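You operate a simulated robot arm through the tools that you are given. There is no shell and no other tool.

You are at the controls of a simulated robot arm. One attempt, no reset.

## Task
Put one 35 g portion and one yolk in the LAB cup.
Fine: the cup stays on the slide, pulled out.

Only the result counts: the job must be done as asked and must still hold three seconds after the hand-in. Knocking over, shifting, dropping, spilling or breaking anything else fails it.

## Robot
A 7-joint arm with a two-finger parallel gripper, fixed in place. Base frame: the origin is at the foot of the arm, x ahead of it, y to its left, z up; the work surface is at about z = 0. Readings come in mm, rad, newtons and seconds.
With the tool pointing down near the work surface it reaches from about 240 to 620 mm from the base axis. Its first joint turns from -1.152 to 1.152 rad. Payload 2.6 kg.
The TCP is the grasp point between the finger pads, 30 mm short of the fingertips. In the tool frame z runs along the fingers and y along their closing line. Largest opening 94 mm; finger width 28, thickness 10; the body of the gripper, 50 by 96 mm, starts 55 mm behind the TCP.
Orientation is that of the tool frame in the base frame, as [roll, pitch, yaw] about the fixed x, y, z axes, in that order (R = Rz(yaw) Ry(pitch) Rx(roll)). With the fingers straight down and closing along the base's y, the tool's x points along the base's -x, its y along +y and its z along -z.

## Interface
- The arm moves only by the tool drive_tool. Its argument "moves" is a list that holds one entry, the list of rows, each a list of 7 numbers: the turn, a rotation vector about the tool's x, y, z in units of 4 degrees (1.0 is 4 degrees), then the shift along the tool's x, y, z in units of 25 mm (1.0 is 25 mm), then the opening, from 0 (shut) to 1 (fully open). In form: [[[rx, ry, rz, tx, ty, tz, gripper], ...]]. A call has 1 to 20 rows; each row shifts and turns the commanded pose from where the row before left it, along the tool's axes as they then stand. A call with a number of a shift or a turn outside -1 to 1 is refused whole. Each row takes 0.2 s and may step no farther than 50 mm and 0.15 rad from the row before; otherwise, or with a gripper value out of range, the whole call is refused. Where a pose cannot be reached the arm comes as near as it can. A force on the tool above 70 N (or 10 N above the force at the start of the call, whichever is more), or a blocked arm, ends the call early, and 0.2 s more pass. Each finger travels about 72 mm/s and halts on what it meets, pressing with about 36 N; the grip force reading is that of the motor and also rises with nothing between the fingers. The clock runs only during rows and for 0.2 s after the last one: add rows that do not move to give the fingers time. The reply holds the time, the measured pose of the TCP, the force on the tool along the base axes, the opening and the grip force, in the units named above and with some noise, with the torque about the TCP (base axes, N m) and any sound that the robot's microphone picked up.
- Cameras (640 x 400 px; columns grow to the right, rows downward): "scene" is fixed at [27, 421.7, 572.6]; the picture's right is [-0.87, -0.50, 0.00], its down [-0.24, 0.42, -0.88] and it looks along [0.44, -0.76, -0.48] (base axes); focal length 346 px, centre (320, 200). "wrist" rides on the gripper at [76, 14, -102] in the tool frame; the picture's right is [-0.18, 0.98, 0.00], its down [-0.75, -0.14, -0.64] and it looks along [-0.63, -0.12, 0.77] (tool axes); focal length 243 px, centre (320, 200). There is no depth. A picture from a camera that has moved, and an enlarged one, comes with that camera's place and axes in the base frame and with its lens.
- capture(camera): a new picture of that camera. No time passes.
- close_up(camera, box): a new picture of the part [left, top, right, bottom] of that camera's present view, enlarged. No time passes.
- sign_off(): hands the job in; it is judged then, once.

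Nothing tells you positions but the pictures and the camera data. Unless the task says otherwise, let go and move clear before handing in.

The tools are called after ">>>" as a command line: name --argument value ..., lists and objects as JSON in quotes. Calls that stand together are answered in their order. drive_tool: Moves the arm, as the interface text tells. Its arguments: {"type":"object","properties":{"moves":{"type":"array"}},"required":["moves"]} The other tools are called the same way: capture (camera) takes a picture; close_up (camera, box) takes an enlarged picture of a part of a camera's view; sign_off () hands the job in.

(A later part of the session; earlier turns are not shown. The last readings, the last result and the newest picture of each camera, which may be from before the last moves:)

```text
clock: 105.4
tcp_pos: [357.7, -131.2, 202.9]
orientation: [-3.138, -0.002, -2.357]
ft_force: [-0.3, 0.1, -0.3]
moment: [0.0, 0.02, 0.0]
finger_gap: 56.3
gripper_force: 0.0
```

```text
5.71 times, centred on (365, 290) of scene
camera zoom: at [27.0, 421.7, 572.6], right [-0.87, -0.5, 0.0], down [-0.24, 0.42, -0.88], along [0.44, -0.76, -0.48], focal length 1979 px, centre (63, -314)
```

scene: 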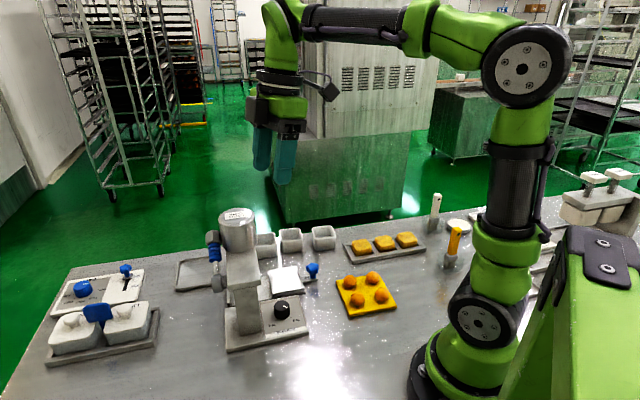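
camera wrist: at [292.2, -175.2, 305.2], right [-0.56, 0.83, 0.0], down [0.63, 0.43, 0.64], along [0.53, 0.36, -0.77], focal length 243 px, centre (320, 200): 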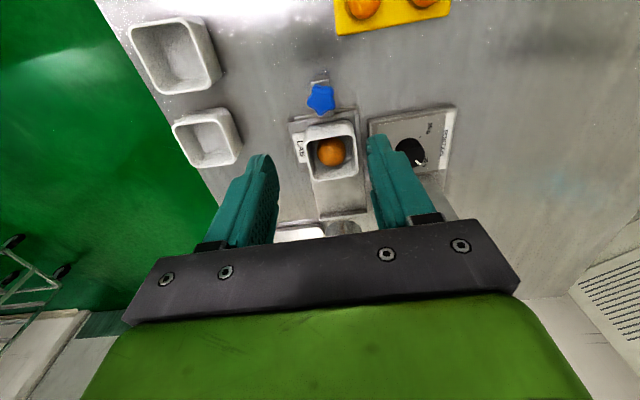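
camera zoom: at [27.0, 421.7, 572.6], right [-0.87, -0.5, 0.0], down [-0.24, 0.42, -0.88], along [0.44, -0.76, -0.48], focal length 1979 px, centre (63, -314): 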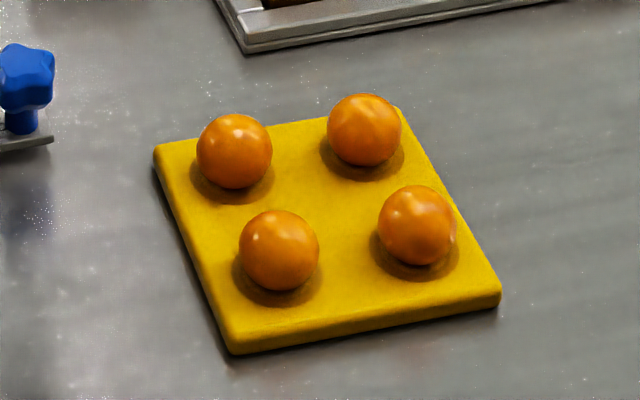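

The cup carries one paste portion. I'll check its shape and position in the cup and look at the yolks for the pick.

>>> close_up --camera "wrist" --box '[290, 100, 380, 200]'

>>> close_up --camera "scene" --box '[275, 255, 310, 290]'

```text
4.00 times, centred on (335, 150) of wrist
camera zoom: at [292.2, -175.2, 305.2], right [-0.56, 0.83, 0.0], down [0.63, 0.43, 0.64], along [0.53, 0.36, -0.77], focal length 970 px, centre (260, 400)
```

zoom: 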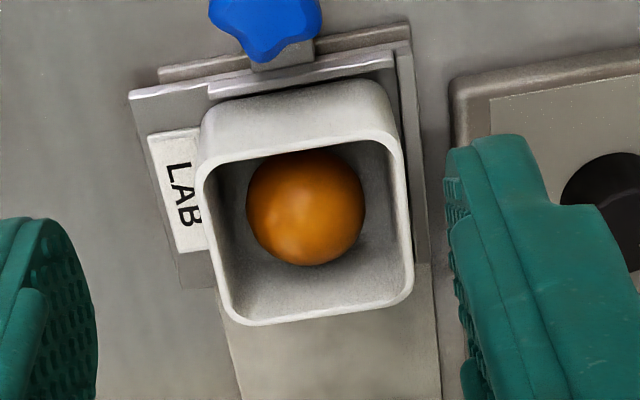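

```text
11.43 times, centred on (292, 272) of scene
camera zoom: at [27.0, 421.7, 572.6], right [-0.87, -0.5, 0.0], down [-0.24, 0.42, -0.88], along [0.44, -0.76, -0.48], focal length 3958 px, centre (634, -629)
```

zoom: 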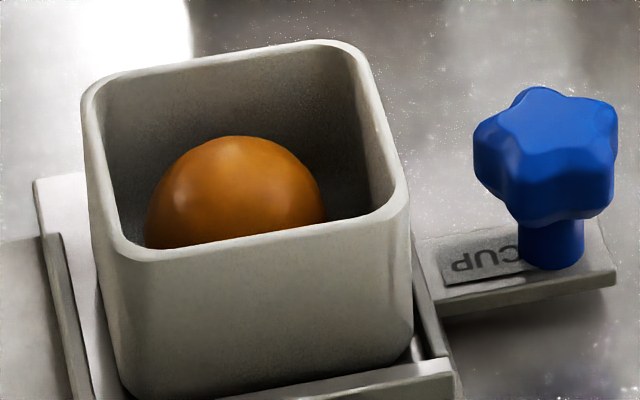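

The paste is a ball of about 36 mm sitting in the middle of the cup, and the yolk needs room beside it. I'll close the fingers and roll the ball gently towards the inner far corner by touching its top. First I'll position above it.

>>> drive_tool --moves '[[[0, 0, 0, -0.69, 0.01, 0, 0.4], [0, 0, 0, -0.69, 0.01, 0, 0.2], [0, 0, 0, -0.69, 0.01, 0, 0], [0, 0, 0, -0.69, 0.01, 0, 0], [0, 0, 0, 0, 0, 0, 0], [0, 0, 0, 0, 0, 0, 0]]]'

>>> capture --camera "wrist"

>>> close_up --camera "scene" --box '[230, 190, 340, 310]'

```text
clock: 106.8
tcp_pos: [407.4, -82.4, 204.9]
orientation: [-3.138, 0.0, -2.355]
ft_force: [0.4, -0.1, -0.4]
moment: [0.01, 0.03, 0.03]
finger_gap: 0.0
gripper_force: 33.3
```

```text
taken
camera wrist: at [341.2, -127.6, 305.7], right [-0.56, 0.83, 0.0], down [0.63, 0.43, 0.64], along [0.53, 0.36, -0.77], focal length 243 px, centre (320, 200)
```

wrist: 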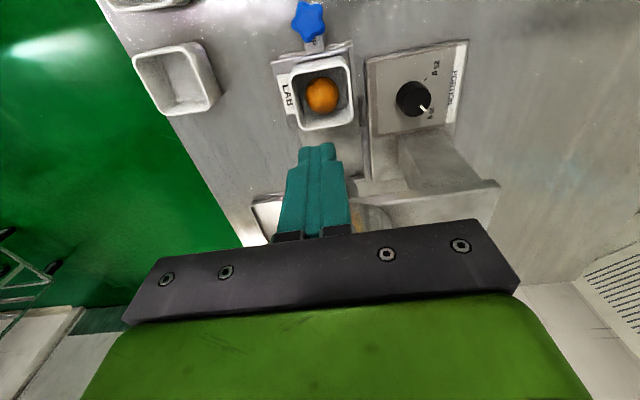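

```text
3.33 times, centred on (285, 250) of scene
camera zoom: at [27.0, 421.7, 572.6], right [-0.87, -0.5, 0.0], down [-0.24, 0.42, -0.88], along [0.44, -0.76, -0.48], focal length 1154 px, centre (437, 33)
```

zoom: 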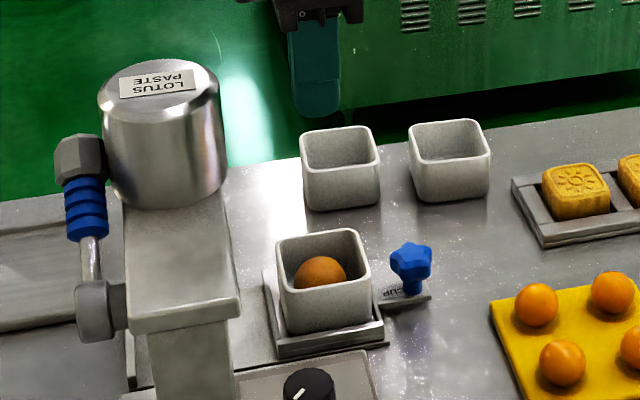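

>>> drive_tool --moves '[[[0, 0, 0, 0.0, -0.144, 0, 0], [0, 0, 0, 0, 0, 0.935, 0], [0, 0, 0, 0, 0, 0.935, 0], [0, 0, 0, 0, 0, 0.935, 0], [0, 0, 0, 0, 0, 0.935, 0], [0, 0, 0, 0, 0, 0.86, 0], [0, 0, 0, 0, 0, 0, 0]]]'

>>> close_up --camera "scene" --box '[265, 230, 325, 300]'

>>> close_up --camera "wrist" --box '[250, 70, 390, 230]'

```text
clock: 108.4
tcp_pos: [409.0, -85.3, 88.6]
orientation: [-3.139, 0.001, -2.356]
ft_force: [0.2, -0.3, 0.4]
moment: [0.0, -0.01, 0.02]
finger_gap: 0.0
gripper_force: 33.2
```

```text
5.71 times, centred on (295, 265) of scene
camera zoom: at [27.0, 421.7, 572.6], right [-0.87, -0.5, 0.0], down [-0.24, 0.42, -0.88], along [0.44, -0.76, -0.48], focal length 1979 px, centre (463, -171)
```

zoom: 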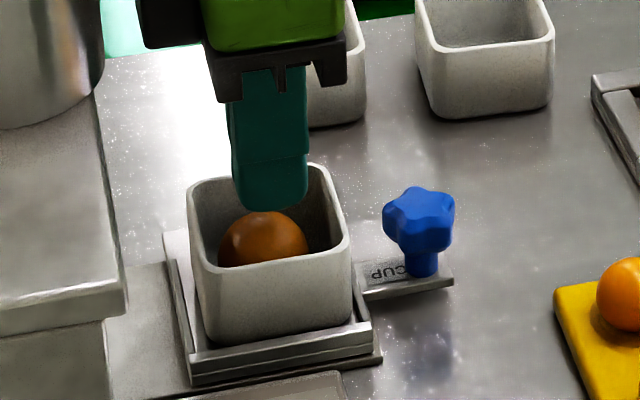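

```text
2.50 times, centred on (320, 150) of wrist
camera zoom: at [343.2, -130.0, 190.4], right [-0.56, 0.83, 0.0], down [0.63, 0.43, 0.64], along [0.53, 0.36, -0.77], focal length 606 px, centre (320, 325)
```

zoom: 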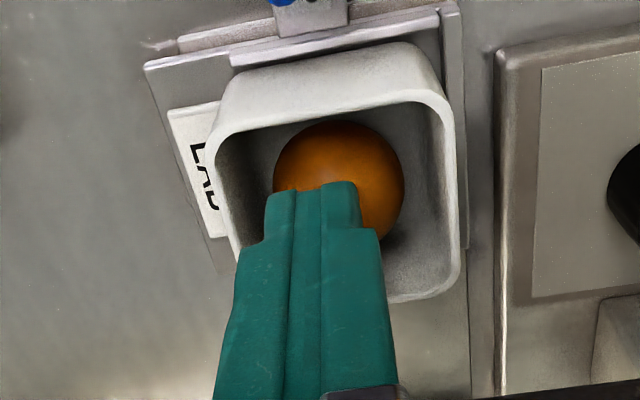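

>>> drive_tool --moves '[[[0, 0, 0, 0, 0, 0.1, 0], [0, 0, 0, 0, 0, 0.1, 0], [0, 0, 0, 0, 0, 0.04, 0], [0, 0, 0, 0, 0, 0, 0]]]'

```text
clock: 109.4
tcp_pos: [408.3, -84.6, 82.1]
orientation: [-3.141, -0.001, -2.356]
ft_force: [-0.5, 0.6, -0.2]
moment: [0.02, 0.02, 0.0]
finger_gap: 0.1
gripper_force: 32.9
```

>>> drive_tool --moves '[[[0, 0, 0, 0, 0, 0.05, 0], [0, 0, 0, 0, 0, 0, 0]]]'

>>> drive_tool --moves '[[[0, 0, 0, 0, 0, 0.04, 0], [0, 0, 0, 0, 0, 0, 0]]]'

>>> drive_tool --moves '[[[0, 0, 0, 0, 0, 0.04, 0], [0, 0, 0, 0, 0, 0, 0]]]'

```text
clock: 110.0
tcp_pos: [408.0, -84.3, 82.1]
orientation: [-3.137, -0.001, -2.357]
ft_force: [0.1, -0.1, 0.4]
moment: [0.04, -0.02, 0.03]
finger_gap: 0.2
gripper_force: 32.9
```

```text
clock: 110.6
tcp_pos: [409.4, -84.9, 80.3]
orientation: [-3.139, 0.001, -2.356]
ft_force: [-0.4, -1.0, -0.8]
moment: [-0.01, 0.0, 0.0]
finger_gap: 0.0
gripper_force: 33.4
```

```text
clock: 111.2
tcp_pos: [408.9, -85.1, 80.0]
orientation: [-3.137, 0.0, -2.356]
ft_force: [0.0, 0.5, 3.3]
moment: [0.03, -0.01, 0.02]
finger_gap: 0.0
gripper_force: 32.7
```

A light 3 N touch on the paste. I'll roll it gently inward and towards the hopper side.

>>> drive_tool --moves '[[[0, 0, 0, -0.08, 0.17, 0, 0], [0, 0, 0, -0.08, 0.17, 0, 0], [0, 0, 0, 0, 0, 0, 0]]]'

>>> close_up --camera "wrist" --box '[250, 70, 390, 230]'

```text
clock: 112.0
tcp_pos: [406.0, -76.9, 80.4]
orientation: [-3.137, 0.001, -2.355]
ft_force: [-0.2, -2.0, 17.1]
moment: [-0.03, 0.0, 0.0]
finger_gap: 0.2
gripper_force: 33.1
```

```text
2.50 times, centred on (320, 150) of wrist
camera zoom: at [340.3, -120.8, 182.9], right [-0.56, 0.83, -0.01], down [0.63, 0.43, 0.64], along [0.53, 0.36, -0.77], focal length 606 px, centre (320, 325)
```

zoom: 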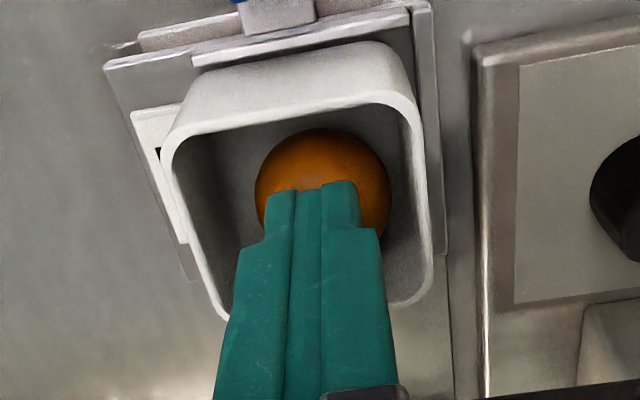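

The ball moved about 7 mm inward already. I'll ease the pressure a touch and roll it a little more towards the hopper side.

>>> drive_tool --moves '[[[0, 0, 0, 0, 0, -0.025, 0], [0, 0, 0, -0.12, 0.05, 0, 0], [0, 0, 0, -0.12, 0.03, 0, 0], [0, 0, 0, 0, 0, 0, 0]]]'

>>> close_up --camera "wrist" --box '[250, 70, 390, 230]'

>>> close_up --camera "scene" --box '[265, 230, 325, 300]'

```text
clock: 113.0
tcp_pos: [408.8, -71.5, 81.2]
orientation: [-3.137, 0.001, -2.357]
ft_force: [0.2, -2.5, 25.4]
moment: [-0.05, 0.01, 0.02]
finger_gap: 0.0
gripper_force: 32.8
```

```text
2.50 times, centred on (320, 150) of wrist
camera zoom: at [342.6, -115.2, 182.7], right [-0.56, 0.83, 0.0], down [0.63, 0.43, 0.64], along [0.53, 0.36, -0.77], focal length 606 px, centre (320, 325)
```

zoom: 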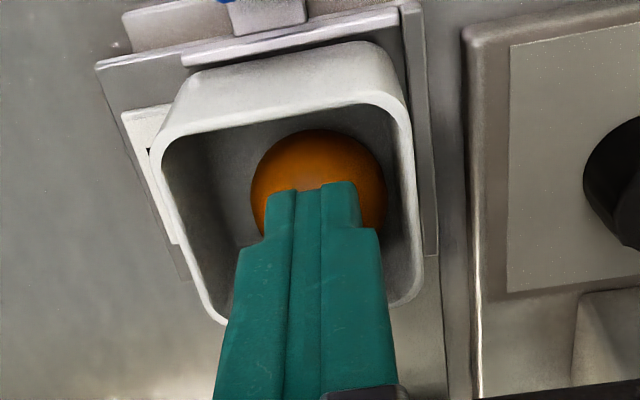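

```text
5.71 times, centred on (295, 265) of scene
camera zoom: at [26.8, 421.7, 572.6], right [-0.87, -0.5, 0.0], down [-0.24, 0.42, -0.88], along [0.44, -0.76, -0.48], focal length 1979 px, centre (463, -171)
```

zoom: 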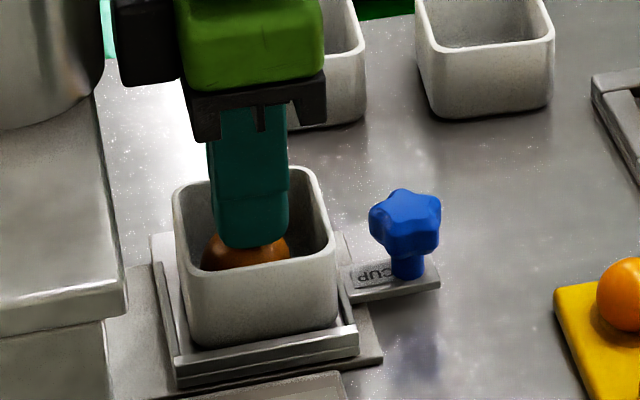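

The slide moved in about 5 mm with that last push, so I'll lift off now and look where the ball is; I'll pull the slide back to its stop again afterwards.

>>> drive_tool --moves '[[[0, 0, 0, 0, 0, -0.3, 0], [0, 0, 0, 0, 0, -1, 0], [0, 0, 0, 0, 0, -1, 0], [0, 0, 0, 0.8, 0, -0.6, 0], [0, 0, 0, 0.8, 0, -0.6, 0], [0, 0, 0, 0, 0, 0, 0]]]'

>>> close_up --camera "wrist" --box '[250, 40, 390, 180]'

>>> close_up --camera "scene" --box '[265, 230, 325, 300]'

```text
clock: 114.4
tcp_pos: [380.8, -98.2, 166.6]
orientation: [-3.141, -0.002, -2.356]
ft_force: [0.0, 0.5, -1.0]
moment: [-0.01, -0.02, 0.0]
finger_gap: 0.0
gripper_force: 33.2
```

```text
2.86 times, centred on (320, 110) of wrist
camera zoom: at [315.0, -143.9, 268.7], right [-0.56, 0.83, 0.0], down [0.63, 0.43, 0.64], along [0.53, 0.36, -0.77], focal length 693 px, centre (320, 457)
```

zoom: 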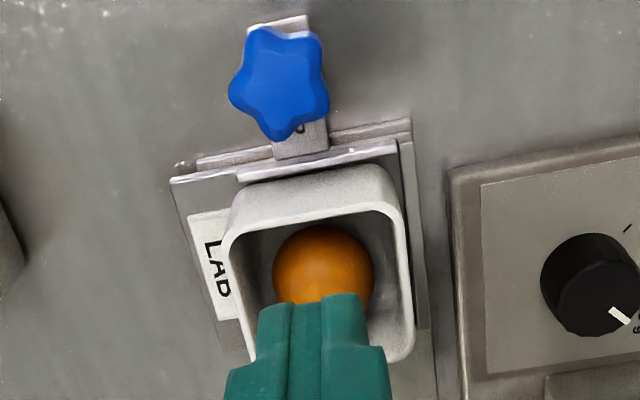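

```text
5.71 times, centred on (295, 265) of scene
camera zoom: at [27.0, 421.7, 572.6], right [-0.87, -0.5, 0.0], down [-0.24, 0.42, -0.88], along [0.44, -0.76, -0.48], focal length 1979 px, centre (463, -171)
```

zoom: 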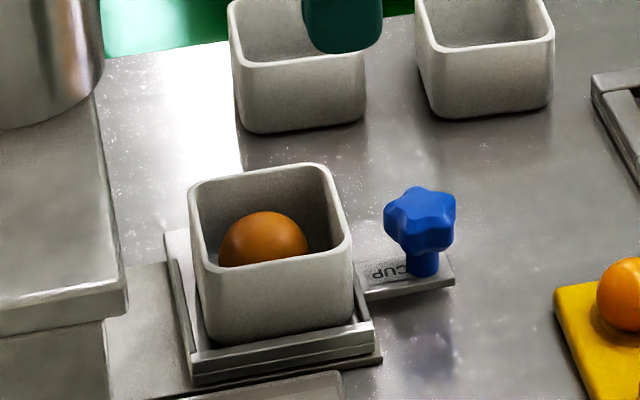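

The slide went back to its outer stop by itself and the ball settled back at the cup's centre, so it will stay there. Next I'll pick the yolk nearest the cup (about (271, -141)), closing along base y to stay clear of its neighbours.

>>> drive_tool --moves '[[[0, 0, 0, 0.866, 0.38, -0.3, 0.2], [0, 0, 0, 0.866, 0.38, 0, 0.4], [0, 0, 0, 0.866, 0.38, 0, 0.55], [0, 0, 0, 0.866, 0.38, 0, 0.55], [0, 0, 0, 0.866, 0.38, 0, 0.55], [0, 0, 0.9375, 0, 0, 0, 0.55], [0, 0, 0.9375, 0, 0, 0, 0.55], [0, 0, 0.9375, 0, 0, 0, 0.55], [0, 0, 0.9375, 0, 0, 0, 0.55], [0, 0, 0.9375, 0, 0, 0, 0.55], [0, 0, 0.9375, 0, 0, 0, 0.55], [0, 0, 0.9375, 0, 0, 0, 0.55], [0, 0, 0.9375, 0, 0, 0, 0.55], [0, 0, 0.9375, 0, 0, 0, 0.55], [0, 0, 0.9375, 0, 0, 0, 0.55], [0, 0, 0.9375, 0, 0, 0, 0.55], [0, 0, 0.9375, 0, 0, 0, 0.55], [0, 0, 0, 0, 0, 0, 0.55]]]'

>>> capture --camera "wrist"

>>> capture --camera "scene"

```text
clock: 118.2
tcp_pos: [269.4, -141.0, 176.2]
orientation: [-3.139, 0.003, 3.139]
ft_force: [-0.9, 0.1, 0.9]
moment: [0.0, -0.01, -0.02]
finger_gap: 52.0
gripper_force: 0.1
```

```text
taken
camera wrist: at [192.2, -128.0, 277.8], right [0.19, 0.98, 0.0], down [0.75, -0.14, 0.64], along [0.63, -0.12, -0.77], focal length 243 px, centre (320, 200)
```

wrist: 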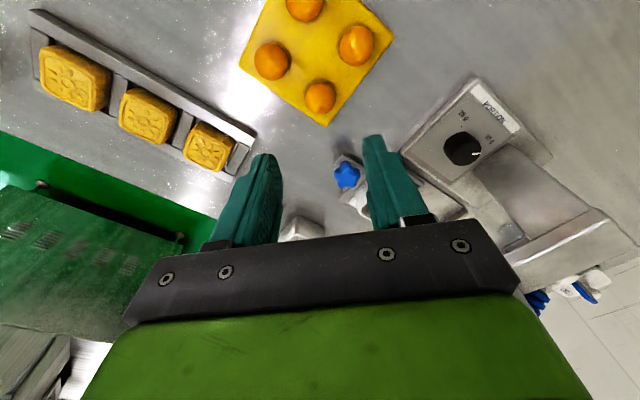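

```text
taken
```

scene: 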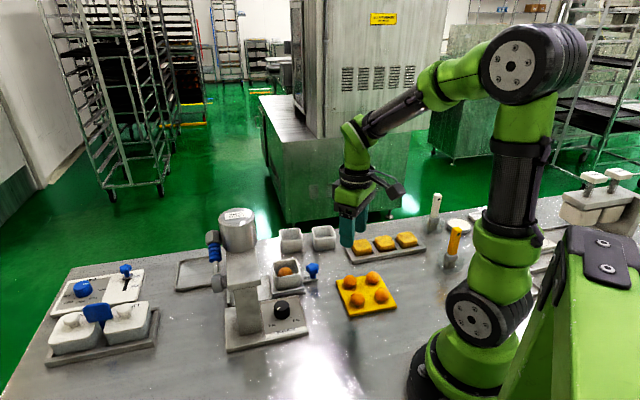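

>>> close_up --camera "wrist" --box '[240, 20, 400, 140]'

```text
3.33 times, centred on (320, 80) of wrist
camera zoom: at [192.2, -128.0, 277.8], right [0.19, 0.98, 0.0], down [0.75, -0.14, 0.64], along [0.63, -0.12, -0.77], focal length 809 px, centre (320, 600)
```

zoom: 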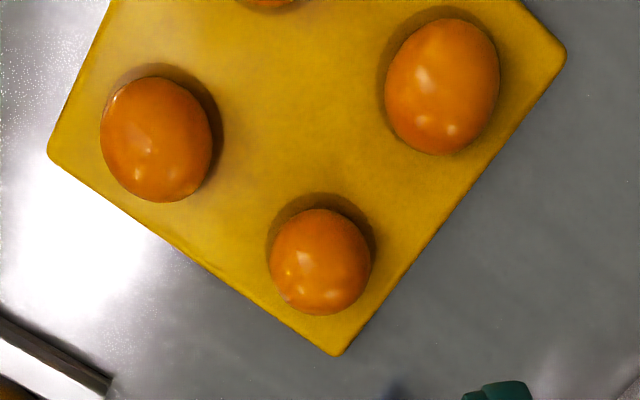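

The yolk lies exactly under the tool axis and is about 30 mm across. I'll lower to grip height and close gradually, reading the grip force.

>>> drive_tool --moves '[[[0, 0, 0, 0, 0, 1, 0.55], [0, 0, 0, 0, 0, 1, 0.55], [0, 0, 0, 0, 0, 1, 0.55], [0, 0, 0, 0, 0, 1, 0.55], [0, 0, 0, 0, 0, 0.8, 0.55], [0, 0, 0, 0, 0, 0, 0.55]]]'

>>> close_up --camera "wrist" --box '[220, 60, 420, 220]'

>>> close_up --camera "scene" --box '[320, 220, 410, 320]'

```text
clock: 119.6
tcp_pos: [269.4, -142.2, 54.6]
orientation: [-3.139, 0.002, -3.141]
ft_force: [0.2, -0.2, 1.1]
moment: [0.02, 0.0, 0.01]
finger_gap: 51.7
gripper_force: 0.0
```

```text
2.50 times, centred on (320, 140) of wrist
camera zoom: at [192.7, -128.3, 157.9], right [0.18, 0.98, 0.0], down [0.75, -0.14, 0.64], along [0.63, -0.12, -0.77], focal length 606 px, centre (320, 350)
```

zoom: 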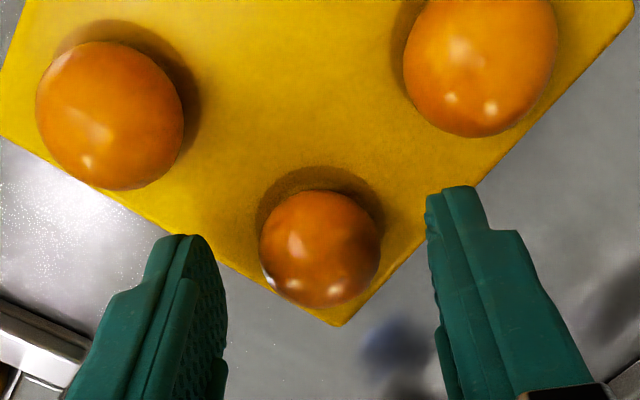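

```text
4.00 times, centred on (365, 270) of scene
camera zoom: at [27.0, 421.7, 572.6], right [-0.87, -0.5, 0.0], down [-0.24, 0.42, -0.88], along [0.44, -0.76, -0.48], focal length 1385 px, centre (140, -80)
```

zoom: 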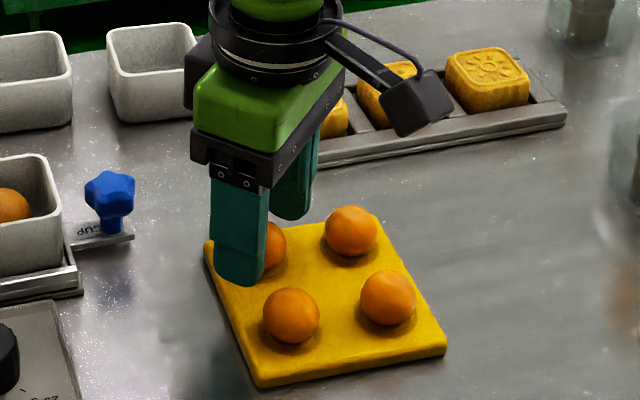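

>>> drive_tool --moves '[[[0, 0, 0, 0, 0, 0.4, 0.55], [0, 0, 0, 0, 0, 0, 0.45], [0, 0, 0, 0, 0, 0, 0.35], [0, 0, 0, 0, 0, 0, 0.33], [0, 0, 0, 0, 0, 0, 0.32], [0, 0, 0, 0, 0, 0, 0.32]]]'

```text
clock: 121.0
tcp_pos: [269.6, -141.1, 45.8]
orientation: [-3.141, 0.002, 3.14]
ft_force: [-0.3, 0.2, 0.2]
moment: [0.05, 0.0, 0.0]
finger_gap: 29.9
gripper_force: 0.2
```

>>> drive_tool --moves '[[[0, 0, 0, 0, 0, 0, 0.305], [0, 0, 0, 0, 0, 0, 0.305]]]'

>>> drive_tool --moves '[[[0, 0, 0, 0, 0, 0, 0.285], [0, 0, 0, 0, 0, 0, 0.285]]]'

>>> close_up --camera "wrist" --box '[220, 60, 420, 220]'

```text
clock: 121.6
tcp_pos: [269.4, -142.3, 45.9]
orientation: [-3.14, 0.001, 3.141]
ft_force: [0.1, -0.1, 0.2]
moment: [-0.01, 0.01, 0.01]
finger_gap: 29.8
gripper_force: 0.5
```

```text
clock: 122.2
tcp_pos: [268.9, -142.4, 46.0]
orientation: [-3.14, 0.003, -3.141]
ft_force: [0.1, 0.2, 0.1]
moment: [0.05, 0.0, -0.02]
finger_gap: 28.1
gripper_force: 1.1
```

```text
2.50 times, centred on (320, 140) of wrist
camera zoom: at [191.8, -128.5, 148.2], right [0.18, 0.98, 0.0], down [0.75, -0.14, 0.64], along [0.63, -0.12, -0.77], focal length 606 px, centre (320, 350)
```

zoom: 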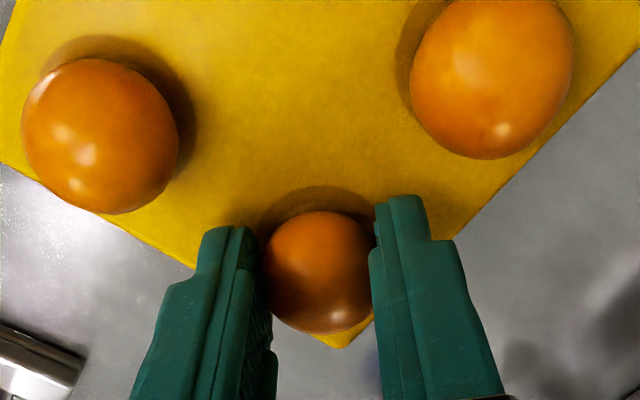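

The yolk is soft: about 1 N at 28 mm. I'll add only a little more grip and lift slowly.

>>> drive_tool --moves '[[[0, 0, 0, 0, 0, 0, 0.275], [0, 0, 0, 0, 0, 0, 0.275], [0, 0, 0, 0, 0, -0.1, 0.275], [0, 0, 0, 0, 0, -0.2, 0.275], [0, 0, 0, 0, 0, -0.3, 0.275], [0, 0, 0, 0, 0, 0, 0.275]]]'

>>> close_up --camera "wrist" --box '[220, 60, 420, 220]'

>>> close_up --camera "scene" --box '[320, 220, 410, 320]'

```text
clock: 123.6
tcp_pos: [271.2, -140.7, 60.8]
orientation: [-3.14, 0.001, 3.141]
ft_force: [0.4, 0.3, -0.1]
moment: [0.01, -0.03, -0.02]
finger_gap: 27.7
gripper_force: 25.6
```

```text
2.50 times, centred on (320, 140) of wrist
camera zoom: at [193.9, -128.7, 162.4], right [0.18, 0.98, 0.0], down [0.75, -0.14, 0.64], along [0.63, -0.12, -0.77], focal length 606 px, centre (320, 350)
```

zoom: 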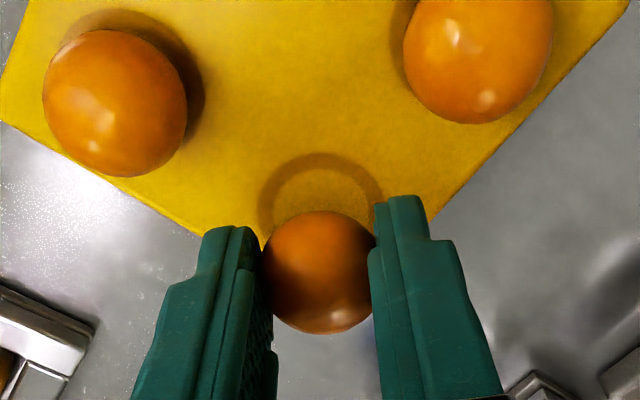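

```text
4.00 times, centred on (365, 270) of scene
camera zoom: at [27.0, 421.7, 572.6], right [-0.87, -0.5, 0.0], down [-0.24, 0.42, -0.88], along [0.44, -0.76, -0.48], focal length 1385 px, centre (140, -80)
```

zoom: 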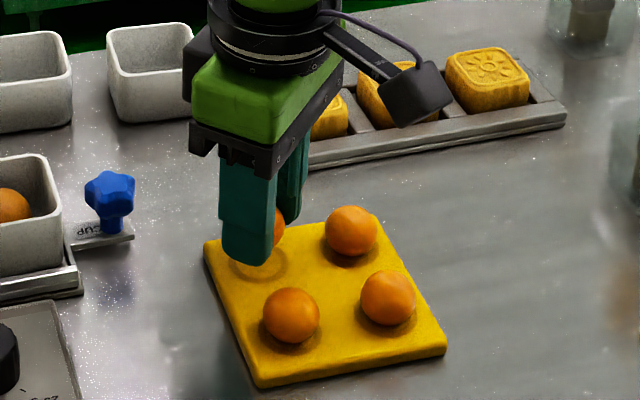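

The yolk is held, with the other three undisturbed. I'll raise it and carry it over to the cup's near corner (towards the arm), away from the paste ball's centre.

>>> drive_tool --moves '[[[0, 0, 0, 0, 0, -0.6, 0.275], [0, 0, 0, 0, 0, -0.8, 0.275], [0, 0, 0, 0, 0, -0.8, 0.275], [0, 0, 0, 0, 0, -0.6, 0.275], [0, 0, 0, -0.4, 0.2, 0, 0.275], [0, 0, 0, -0.66, 0.34, 0, 0.275], [0, 0, 0, -0.66, 0.34, 0, 0.275], [0, 0, 0, -0.66, 0.34, 0, 0.275], [0, 0, 0, -0.66, 0.34, 0, 0.275], [0, 0, 0, -0.66, 0.34, 0, 0.275], [0, 0, 0, -0.54, 0.26, 0, 0.275], [0, 0, 0, -0.4, 0.2, 0, 0.275], [0, 0, 0, 0, 0, 0, 0.275]]]'

>>> capture --camera "wrist"

>>> close_up --camera "scene" --box '[240, 200, 340, 310]'

```text
clock: 126.4
tcp_pos: [385.9, -82.2, 130.5]
orientation: [-3.139, 0.001, 3.142]
ft_force: [0.2, 0.3, -0.6]
moment: [-0.01, -0.02, -0.01]
finger_gap: 27.7
gripper_force: 25.5
```

```text
taken
camera wrist: at [308.9, -69.2, 232.9], right [0.18, 0.98, 0.0], down [0.75, -0.14, 0.64], along [0.63, -0.12, -0.77], focal length 243 px, centre (320, 200)
```

wrist: 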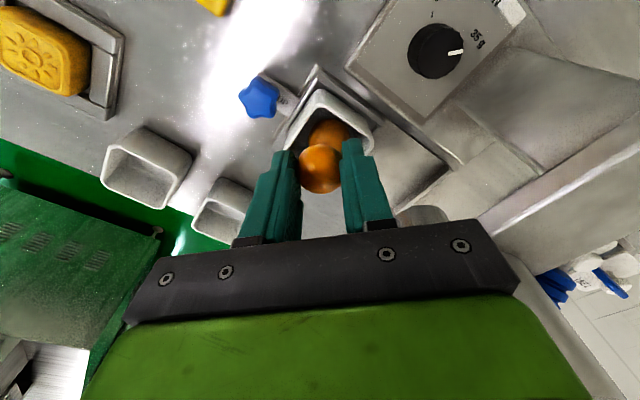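

```text
3.64 times, centred on (290, 255) of scene
camera zoom: at [27.0, 421.7, 572.6], right [-0.87, -0.5, 0.0], down [-0.24, 0.42, -0.88], along [0.44, -0.76, -0.48], focal length 1260 px, centre (429, 0)
```

zoom: 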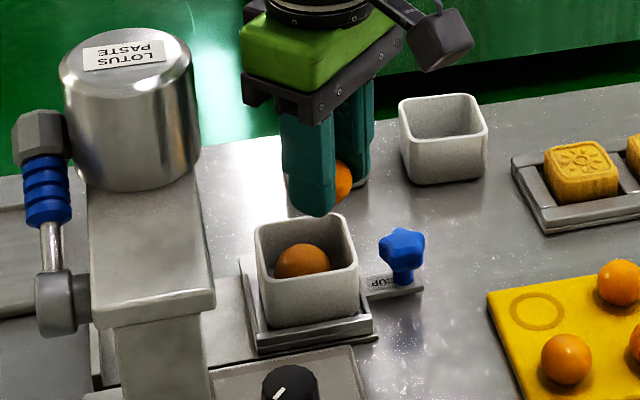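

>>> close_up --camera "wrist" --box '[240, 50, 400, 210]'

```text
2.50 times, centred on (320, 130) of wrist
camera zoom: at [308.9, -69.2, 232.9], right [0.18, 0.98, 0.0], down [0.75, -0.14, 0.64], along [0.63, -0.12, -0.77], focal length 606 px, centre (320, 375)
```

zoom: 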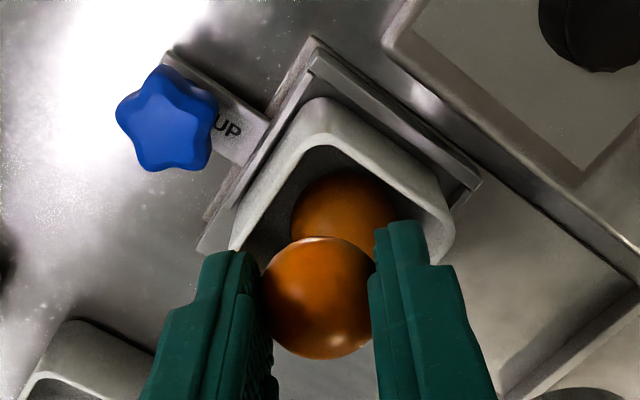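

The yolk is lined up over the cup's near corner. I'll lower it to just above the rim.

>>> drive_tool --moves '[[[0, 0, 0, -0.06, 0.04, 0.3, 0.275], [0, 0, 0, 0, 0, 0.6, 0.275], [0, 0, 0, 0, 0, 0.5, 0.275], [0, 0, 0, 0, 0, 0.3, 0.275], [0, 0, 0, 0, 0, 0, 0.275]]]'

>>> close_up --camera "wrist" --box '[240, 50, 400, 210]'

>>> close_up --camera "scene" --box '[260, 220, 330, 300]'

```text
clock: 127.6
tcp_pos: [386.9, -80.6, 87.8]
orientation: [-3.141, 0.001, 3.141]
ft_force: [-0.2, -0.2, -0.1]
moment: [0.02, 0.01, -0.04]
finger_gap: 27.5
gripper_force: 31.7
```

```text
2.50 times, centred on (320, 130) of wrist
camera zoom: at [310.6, -68.2, 189.2], right [0.18, 0.98, 0.0], down [0.75, -0.14, 0.64], along [0.63, -0.12, -0.77], focal length 606 px, centre (320, 375)
```

zoom: 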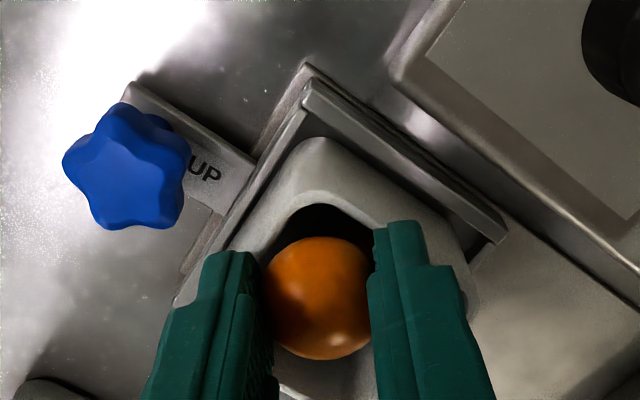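

```text
5.00 times, centred on (295, 260) of scene
camera zoom: at [27.0, 421.7, 572.6], right [-0.87, -0.5, 0.0], down [-0.24, 0.42, -0.88], along [0.44, -0.76, -0.48], focal length 1732 px, centre (445, -100)
```

zoom: 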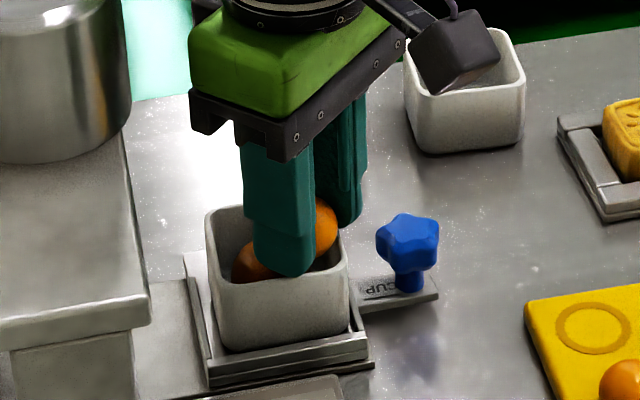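

The yolk is in the corner, just above the rim. I'll lower a few more millimetres and watch the force.

>>> drive_tool --moves '[[[0, 0, 0, 0, 0, 0.1, 0.275], [0, 0, 0, 0, 0, 0.08, 0.275], [0, 0, 0, 0, 0, 0, 0.275]]]'

>>> drive_tool --moves '[[[0, 0, 0, 0, 0, 0.06, 0.275], [0, 0, 0, 0, 0, 0, 0.275]]]'

>>> close_up --camera "scene" --box '[260, 220, 330, 300]'

>>> close_up --camera "wrist" --box '[240, 50, 400, 210]'

```text
clock: 128.4
tcp_pos: [388.6, -82.1, 82.8]
orientation: [-3.141, 0.005, 3.141]
ft_force: [-3.4, 2.7, 17.4]
moment: [0.15, 0.15, 0.0]
finger_gap: 27.5
gripper_force: 31.8
```

```text
clock: 129.0
tcp_pos: [389.5, -81.3, 82.8]
orientation: [-3.139, 0.009, 3.141]
ft_force: [-6.5, 6.1, 44.1]
moment: [0.27, 0.45, -0.04]
finger_gap: 27.4
gripper_force: 35.5
```

```text
5.00 times, centred on (295, 260) of scene
camera zoom: at [26.7, 421.7, 572.6], right [-0.87, -0.5, 0.0], down [-0.24, 0.42, -0.88], along [0.44, -0.76, -0.48], focal length 1732 px, centre (445, -100)
```

zoom: 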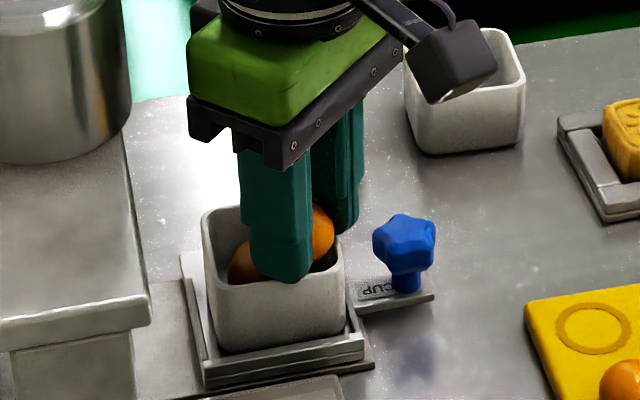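

```text
2.50 times, centred on (320, 130) of wrist
camera zoom: at [311.3, -67.5, 185.0], right [0.18, 0.98, 0.0], down [0.75, -0.14, 0.65], along [0.64, -0.12, -0.76], focal length 606 px, centre (320, 375)
```

zoom: 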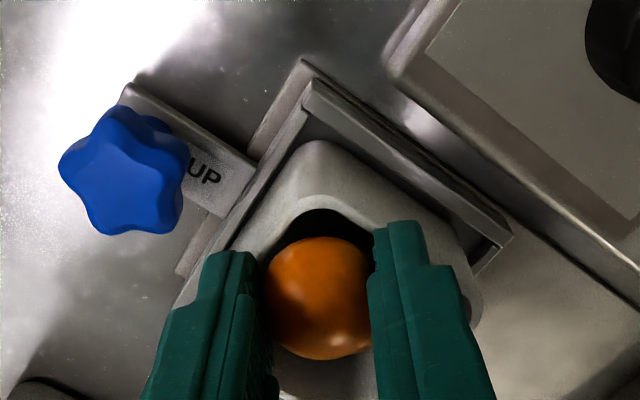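

The fingertips met the cup rim, so I'll raise 2–3 mm to take the load off and then let the yolk go gently.

>>> drive_tool --moves '[[[0, 0, 0, 0, 0, -0.1, 0.275], [0, 0, 0, 0, 0, 0, 0.275]]]'

>>> close_up --camera "scene" --box '[260, 220, 330, 300]'

```text
clock: 129.6
tcp_pos: [388.1, -83.1, 83.7]
orientation: [-3.139, 0.004, -3.14]
ft_force: [3.9, -1.1, 12.2]
moment: [-0.07, -0.1, -0.05]
finger_gap: 27.1
gripper_force: 35.9
```

```text
5.00 times, centred on (295, 260) of scene
camera zoom: at [26.9, 421.7, 572.6], right [-0.87, -0.5, 0.0], down [-0.24, 0.42, -0.88], along [0.44, -0.76, -0.48], focal length 1732 px, centre (445, -100)
```

zoom: 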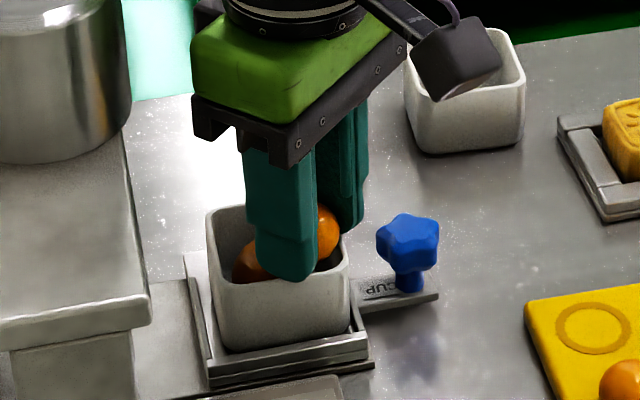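

>>> drive_tool --moves '[[[0, 0, 0, 0, 0, -0.06, 0.28], [0, 0, 0, 0, 0, 0, 0.28], [0, 0, 0, 0, 0, 0, 0.295], [0, 0, 0, 0, 0, 0, 0.31], [0, 0, 0, 0, 0, 0, 0.33], [0, 0, 0, 0, 0, 0, 0.36], [0, 0, 0, 0, 0, 0, 0.4], [0, 0, 0, 0, 0, 0, 0.4]]]'

>>> close_up --camera "scene" --box '[260, 220, 330, 300]'

>>> close_up --camera "wrist" --box '[240, 50, 400, 210]'

```text
clock: 131.4
tcp_pos: [387.8, -81.6, 85.7]
orientation: [-3.139, 0.003, -3.141]
ft_force: [0.0, -0.3, 0.4]
moment: [-0.03, -0.03, -0.02]
finger_gap: 37.7
gripper_force: 0.1
```

```text
5.00 times, centred on (295, 260) of scene
camera zoom: at [27.0, 421.7, 572.6], right [-0.87, -0.5, 0.0], down [-0.24, 0.42, -0.88], along [0.44, -0.76, -0.48], focal length 1732 px, centre (445, -100)
```

zoom: 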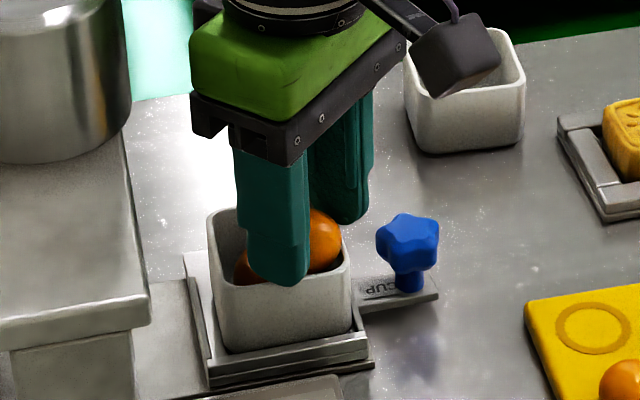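

```text
2.50 times, centred on (320, 130) of wrist
camera zoom: at [310.2, -68.2, 187.7], right [0.18, 0.98, 0.0], down [0.75, -0.14, 0.64], along [0.63, -0.12, -0.77], focal length 606 px, centre (320, 375)
```

zoom: 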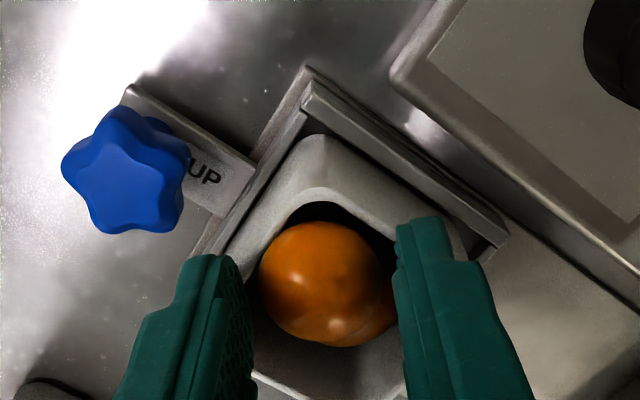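

The yolk has been released and rests in the cup. I'll open a little more and rise straight up.

>>> drive_tool --moves '[[[0, 0, 0, 0, 0, 0, 0.45], [0, 0, 0, 0, 0, -0.2, 0.45], [0, 0, 0, 0, 0, -0.4, 0.45], [0, 0, 0, 0, 0, -0.8, 0.45], [0, 0, 0, 0, 0, -1, 0.45], [0, 0, 0, 0.3, 0, -1, 0.45], [0, 0, 0, 0, 0, 0, 0.45]]]'

>>> capture --camera "wrist"

>>> close_up --camera "scene" --box '[265, 230, 325, 300]'

```text
clock: 133.0
tcp_pos: [381.4, -81.7, 169.7]
orientation: [-3.141, 0.002, -3.141]
ft_force: [-0.8, 0.1, 0.3]
moment: [0.02, 0.04, 0.0]
finger_gap: 42.3
gripper_force: 0.0
```

```text
taken
camera wrist: at [303.3, -68.2, 272.1], right [0.18, 0.98, 0.0], down [0.75, -0.14, 0.64], along [0.63, -0.12, -0.77], focal length 243 px, centre (320, 200)
```

wrist: 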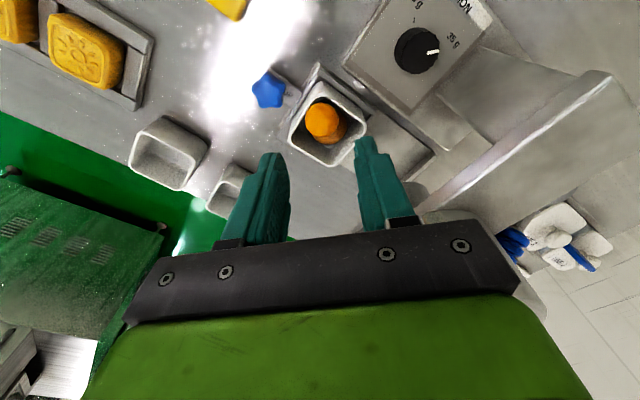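

```text
5.71 times, centred on (295, 265) of scene
camera zoom: at [27.0, 421.7, 572.6], right [-0.87, -0.5, 0.0], down [-0.24, 0.42, -0.88], along [0.44, -0.76, -0.48], focal length 1979 px, centre (463, -171)
```

zoom: 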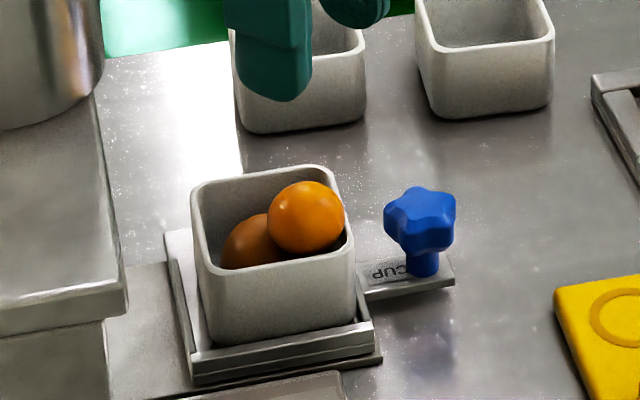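

>>> close_up --camera "wrist" --box '[270, 60, 390, 180]'

>>> close_up --camera "scene" --box '[275, 250, 310, 290]'

```text
3.33 times, centred on (330, 120) of wrist
camera zoom: at [303.3, -68.2, 272.1], right [0.18, 0.98, 0.0], down [0.75, -0.14, 0.64], along [0.63, -0.12, -0.77], focal length 809 px, centre (287, 467)
```

zoom: 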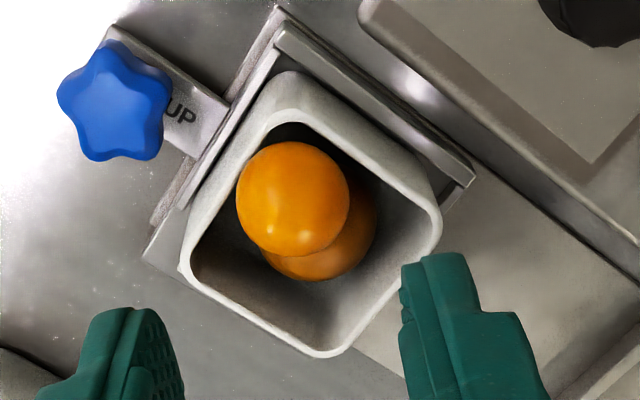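

```text
10.00 times, centred on (292, 270) of scene
camera zoom: at [27.0, 421.7, 572.6], right [-0.87, -0.5, 0.0], down [-0.24, 0.42, -0.88], along [0.44, -0.76, -0.48], focal length 3464 px, centre (595, -500)
```

zoom: 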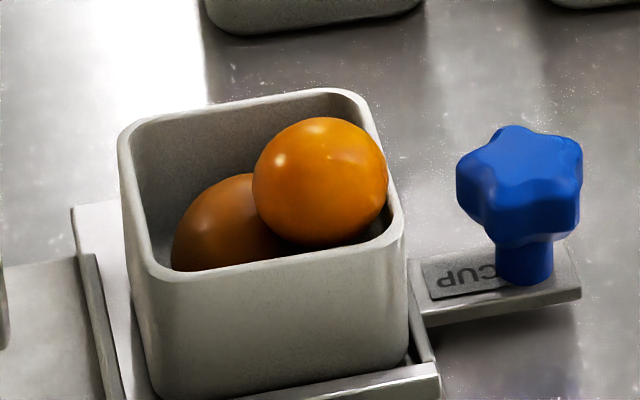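

The yolk sits in the cup's corner, resting on the paste ball and the walls. I'll check that it's settled by waiting, then press it down very lightly with closed fingers so it seats as deep as it can.

>>> drive_tool --moves '[[[0, 0, 0, 0, 0, 0, 0.3], [0, 0, 0, 0, 0, 0, 0.1], [0, 0, 0, 0, 0, 0, 0], [0, 0, 0, 0, 0, 0, 0], [0, 0, 0, 0, 0, 0, 0], [0, 0, 0, -0.26, 0, 0.5, 0], [0, 0, 0, 0, 0, 0.9, 0], [0, 0, 0, 0, 0, 0.9, 0], [0, 0, 0, 0, 0, 0, 0]]]'

>>> close_up --camera "scene" --box '[260, 215, 330, 300]'

>>> close_up --camera "wrist" --box '[240, 60, 400, 200]'

```text
clock: 135.0
tcp_pos: [386.4, -85.0, 109.8]
orientation: [-3.141, 0.001, 3.139]
ft_force: [0.1, 0.2, 0.2]
moment: [0.0, -0.02, 0.01]
finger_gap: 0.0
gripper_force: 33.1
```

```text
4.71 times, centred on (295, 258) of scene
camera zoom: at [27.0, 421.7, 572.6], right [-0.87, -0.5, 0.0], down [-0.24, 0.42, -0.88], along [0.44, -0.76, -0.48], focal length 1630 px, centre (438, -71)
```

zoom: 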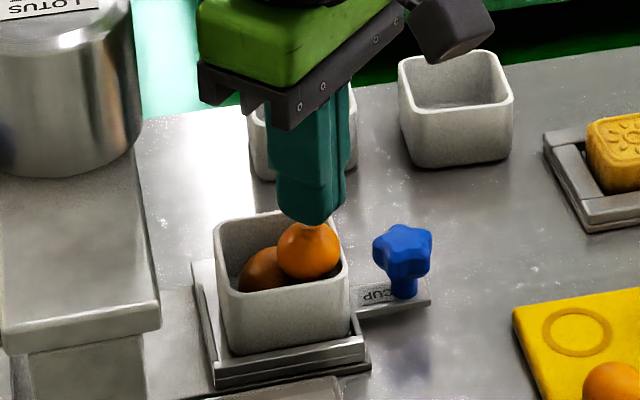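

```text
2.86 times, centred on (320, 130) of wrist
camera zoom: at [309.7, -70.1, 212.4], right [0.18, 0.98, 0.0], down [0.75, -0.14, 0.64], along [0.63, -0.12, -0.77], focal length 693 px, centre (320, 400)
```

zoom: 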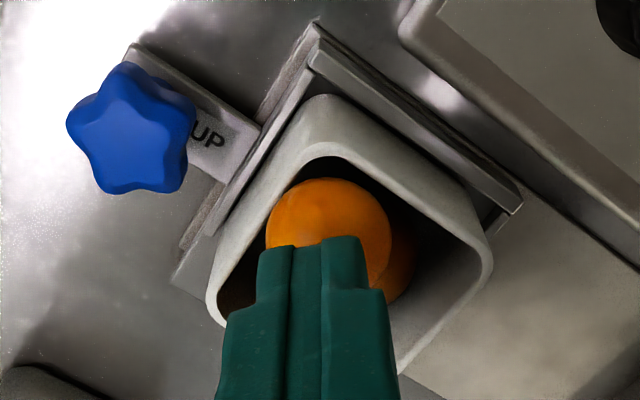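

The yolk hasn't moved. I'll come down to light contact.

>>> drive_tool --moves '[[[0, 0, 0, 0, 0.06, 0.15, 0], [0, 0, 0, 0, 0, 0.1, 0], [0, 0, 0, 0, 0, 0, 0]]]'

>>> drive_tool --moves '[[[0, 0, 0, 0, 0, 0.04, 0], [0, 0, 0, 0, 0, 0, 0]]]'

>>> drive_tool --moves '[[[0, 0, 0, 0, 0, 0.04, 0], [0, 0, 0, 0, 0, 0, 0]]]'

```text
clock: 135.8
tcp_pos: [387.2, -80.1, 105.2]
orientation: [-3.138, 0.003, 3.141]
ft_force: [-0.2, 0.7, -0.3]
moment: [0.0, -0.01, -0.03]
finger_gap: 0.1
gripper_force: 32.8
```

```text
clock: 136.4
tcp_pos: [387.3, -79.4, 104.6]
orientation: [-3.139, 0.002, 3.141]
ft_force: [-0.8, 0.1, -1.2]
moment: [0.02, 0.03, 0.02]
finger_gap: 0.0
gripper_force: 33.3
```

```text
clock: 137.0
tcp_pos: [385.2, -80.4, 103.8]
orientation: [-3.141, 0.002, 3.141]
ft_force: [1.2, 0.0, 0.1]
moment: [-0.02, 0.05, -0.01]
finger_gap: 0.1
gripper_force: 33.4
```

>>> drive_tool --moves '[[[0, 0, 0, 0, -0.08, 0.04, 0], [0, 0, 0, 0, 0, 0, 0]]]'

>>> drive_tool --moves '[[[0, 0, 0, 0, 0, 0.04, 0], [0, 0, 0, 0, 0, 0, 0]]]'

>>> drive_tool --moves '[[[0, 0, 0, 0, 0, 0.04, 0], [0, 0, 0, 0, 0, 0, 0]]]'

```text
clock: 137.6
tcp_pos: [385.2, -82.9, 102.8]
orientation: [-3.14, 0.002, -3.141]
ft_force: [-0.7, 0.5, -0.3]
moment: [0.02, -0.04, -0.02]
finger_gap: 0.0
gripper_force: 33.2
```

```text
clock: 138.2
tcp_pos: [385.9, -83.2, 101.3]
orientation: [-3.14, 0.002, 3.142]
ft_force: [-1.6, 0.2, 4.9]
moment: [-0.02, -0.01, 0.03]
finger_gap: 0.0
gripper_force: 32.7
```

```text
clock: 138.8
tcp_pos: [387.3, -82.9, 100.8]
orientation: [-3.14, 0.003, 3.14]
ft_force: [-1.7, 0.4, 11.1]
moment: [0.0, 0.02, -0.01]
finger_gap: 0.2
gripper_force: 32.8
```

At about 11 N it doesn't sink further, so I'll stop pressing, lift away and compare how the yolk sits.

>>> drive_tool --moves '[[[0, 0, 0, 0, 0, -0.1, 0], [0, 0, 0, 0, 0, -0.3, 0], [0, 0, 0, 0, 0, -0.8, 0], [0, 0, 0, 0, 0, -1, 0], [0, 0, 0, 0.5, 0, -0.6, 0], [0, 0, 0, 0, 0, 0, 0]]]'

>>> close_up --camera "scene" --box '[275, 250, 310, 290]'

>>> close_up --camera "wrist" --box '[270, 60, 390, 180]'

```text
clock: 140.2
tcp_pos: [374.2, -83.1, 173.5]
orientation: [-3.141, 0.003, -3.141]
ft_force: [0.3, 1.2, -0.3]
moment: [0.0, 0.0, -0.01]
finger_gap: 0.0
gripper_force: 32.3
```

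```text
10.00 times, centred on (292, 270) of scene
camera zoom: at [27.0, 421.7, 572.6], right [-0.87, -0.5, 0.0], down [-0.24, 0.42, -0.88], along [0.44, -0.76, -0.48], focal length 3464 px, centre (595, -500)
```

zoom: 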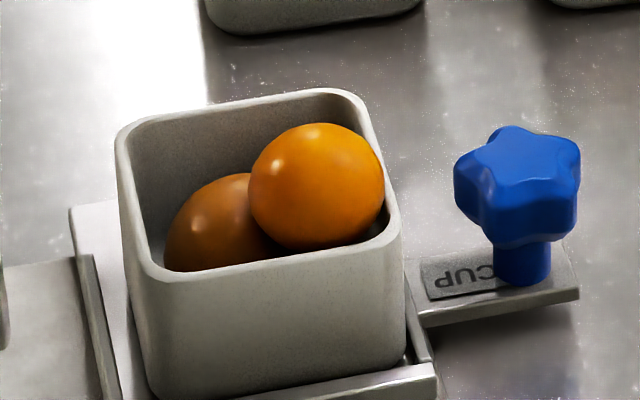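

```text
3.33 times, centred on (330, 120) of wrist
camera zoom: at [296.8, -69.7, 275.3], right [0.18, 0.98, 0.0], down [0.75, -0.14, 0.64], along [0.63, -0.12, -0.77], focal length 809 px, centre (287, 467)
```

zoom: 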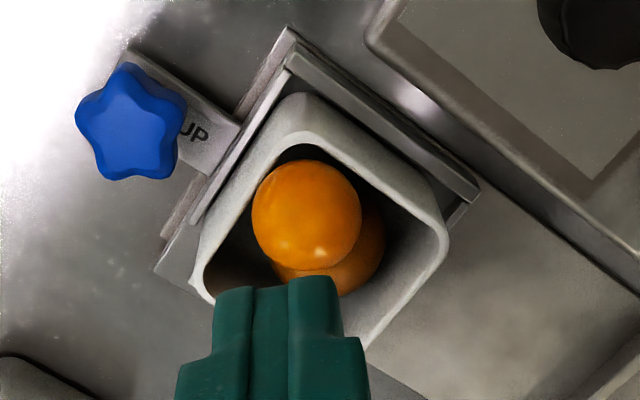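

The light press did help: the paste moved over slightly and the yolk sank about a millimetre and stayed. I'll press again a bit more firmly, in small steps.

>>> drive_tool --moves '[[[0, 0, 0, -0.5, 0, 0.5, 0], [0, 0, 0, 0, 0, 1, 0], [0, 0, 0, 0, 0, 1, 0], [0, 0, 0, 0, 0, 0.3, 0], [0, 0, 0, 0, 0, 0, 0]]]'

>>> drive_tool --moves '[[[0, 0, 0, 0, 0, 0.06, 0], [0, 0, 0, 0, 0, 0, 0]]]'

>>> drive_tool --moves '[[[0, 0, 0, 0, 0, 0.04, 0], [0, 0, 0, 0, 0, 0, 0]]]'

```text
clock: 141.4
tcp_pos: [387.9, -82.6, 100.6]
orientation: [-3.14, 0.003, 3.141]
ft_force: [-0.9, 0.1, 1.2]
moment: [-0.03, 0.02, 0.0]
finger_gap: 0.0
gripper_force: 32.9
```

```text
clock: 142.0
tcp_pos: [388.8, -82.1, 100.8]
orientation: [-3.14, 0.004, 3.141]
ft_force: [0.1, -0.5, 1.9]
moment: [0.0, 0.05, 0.0]
finger_gap: 0.1
gripper_force: 32.6
```

```text
clock: 142.6
tcp_pos: [386.1, -82.7, 99.5]
orientation: [-3.139, 0.002, -3.142]
ft_force: [0.5, 0.1, -0.6]
moment: [0.0, 0.01, -0.02]
finger_gap: 0.0
gripper_force: 32.9
```

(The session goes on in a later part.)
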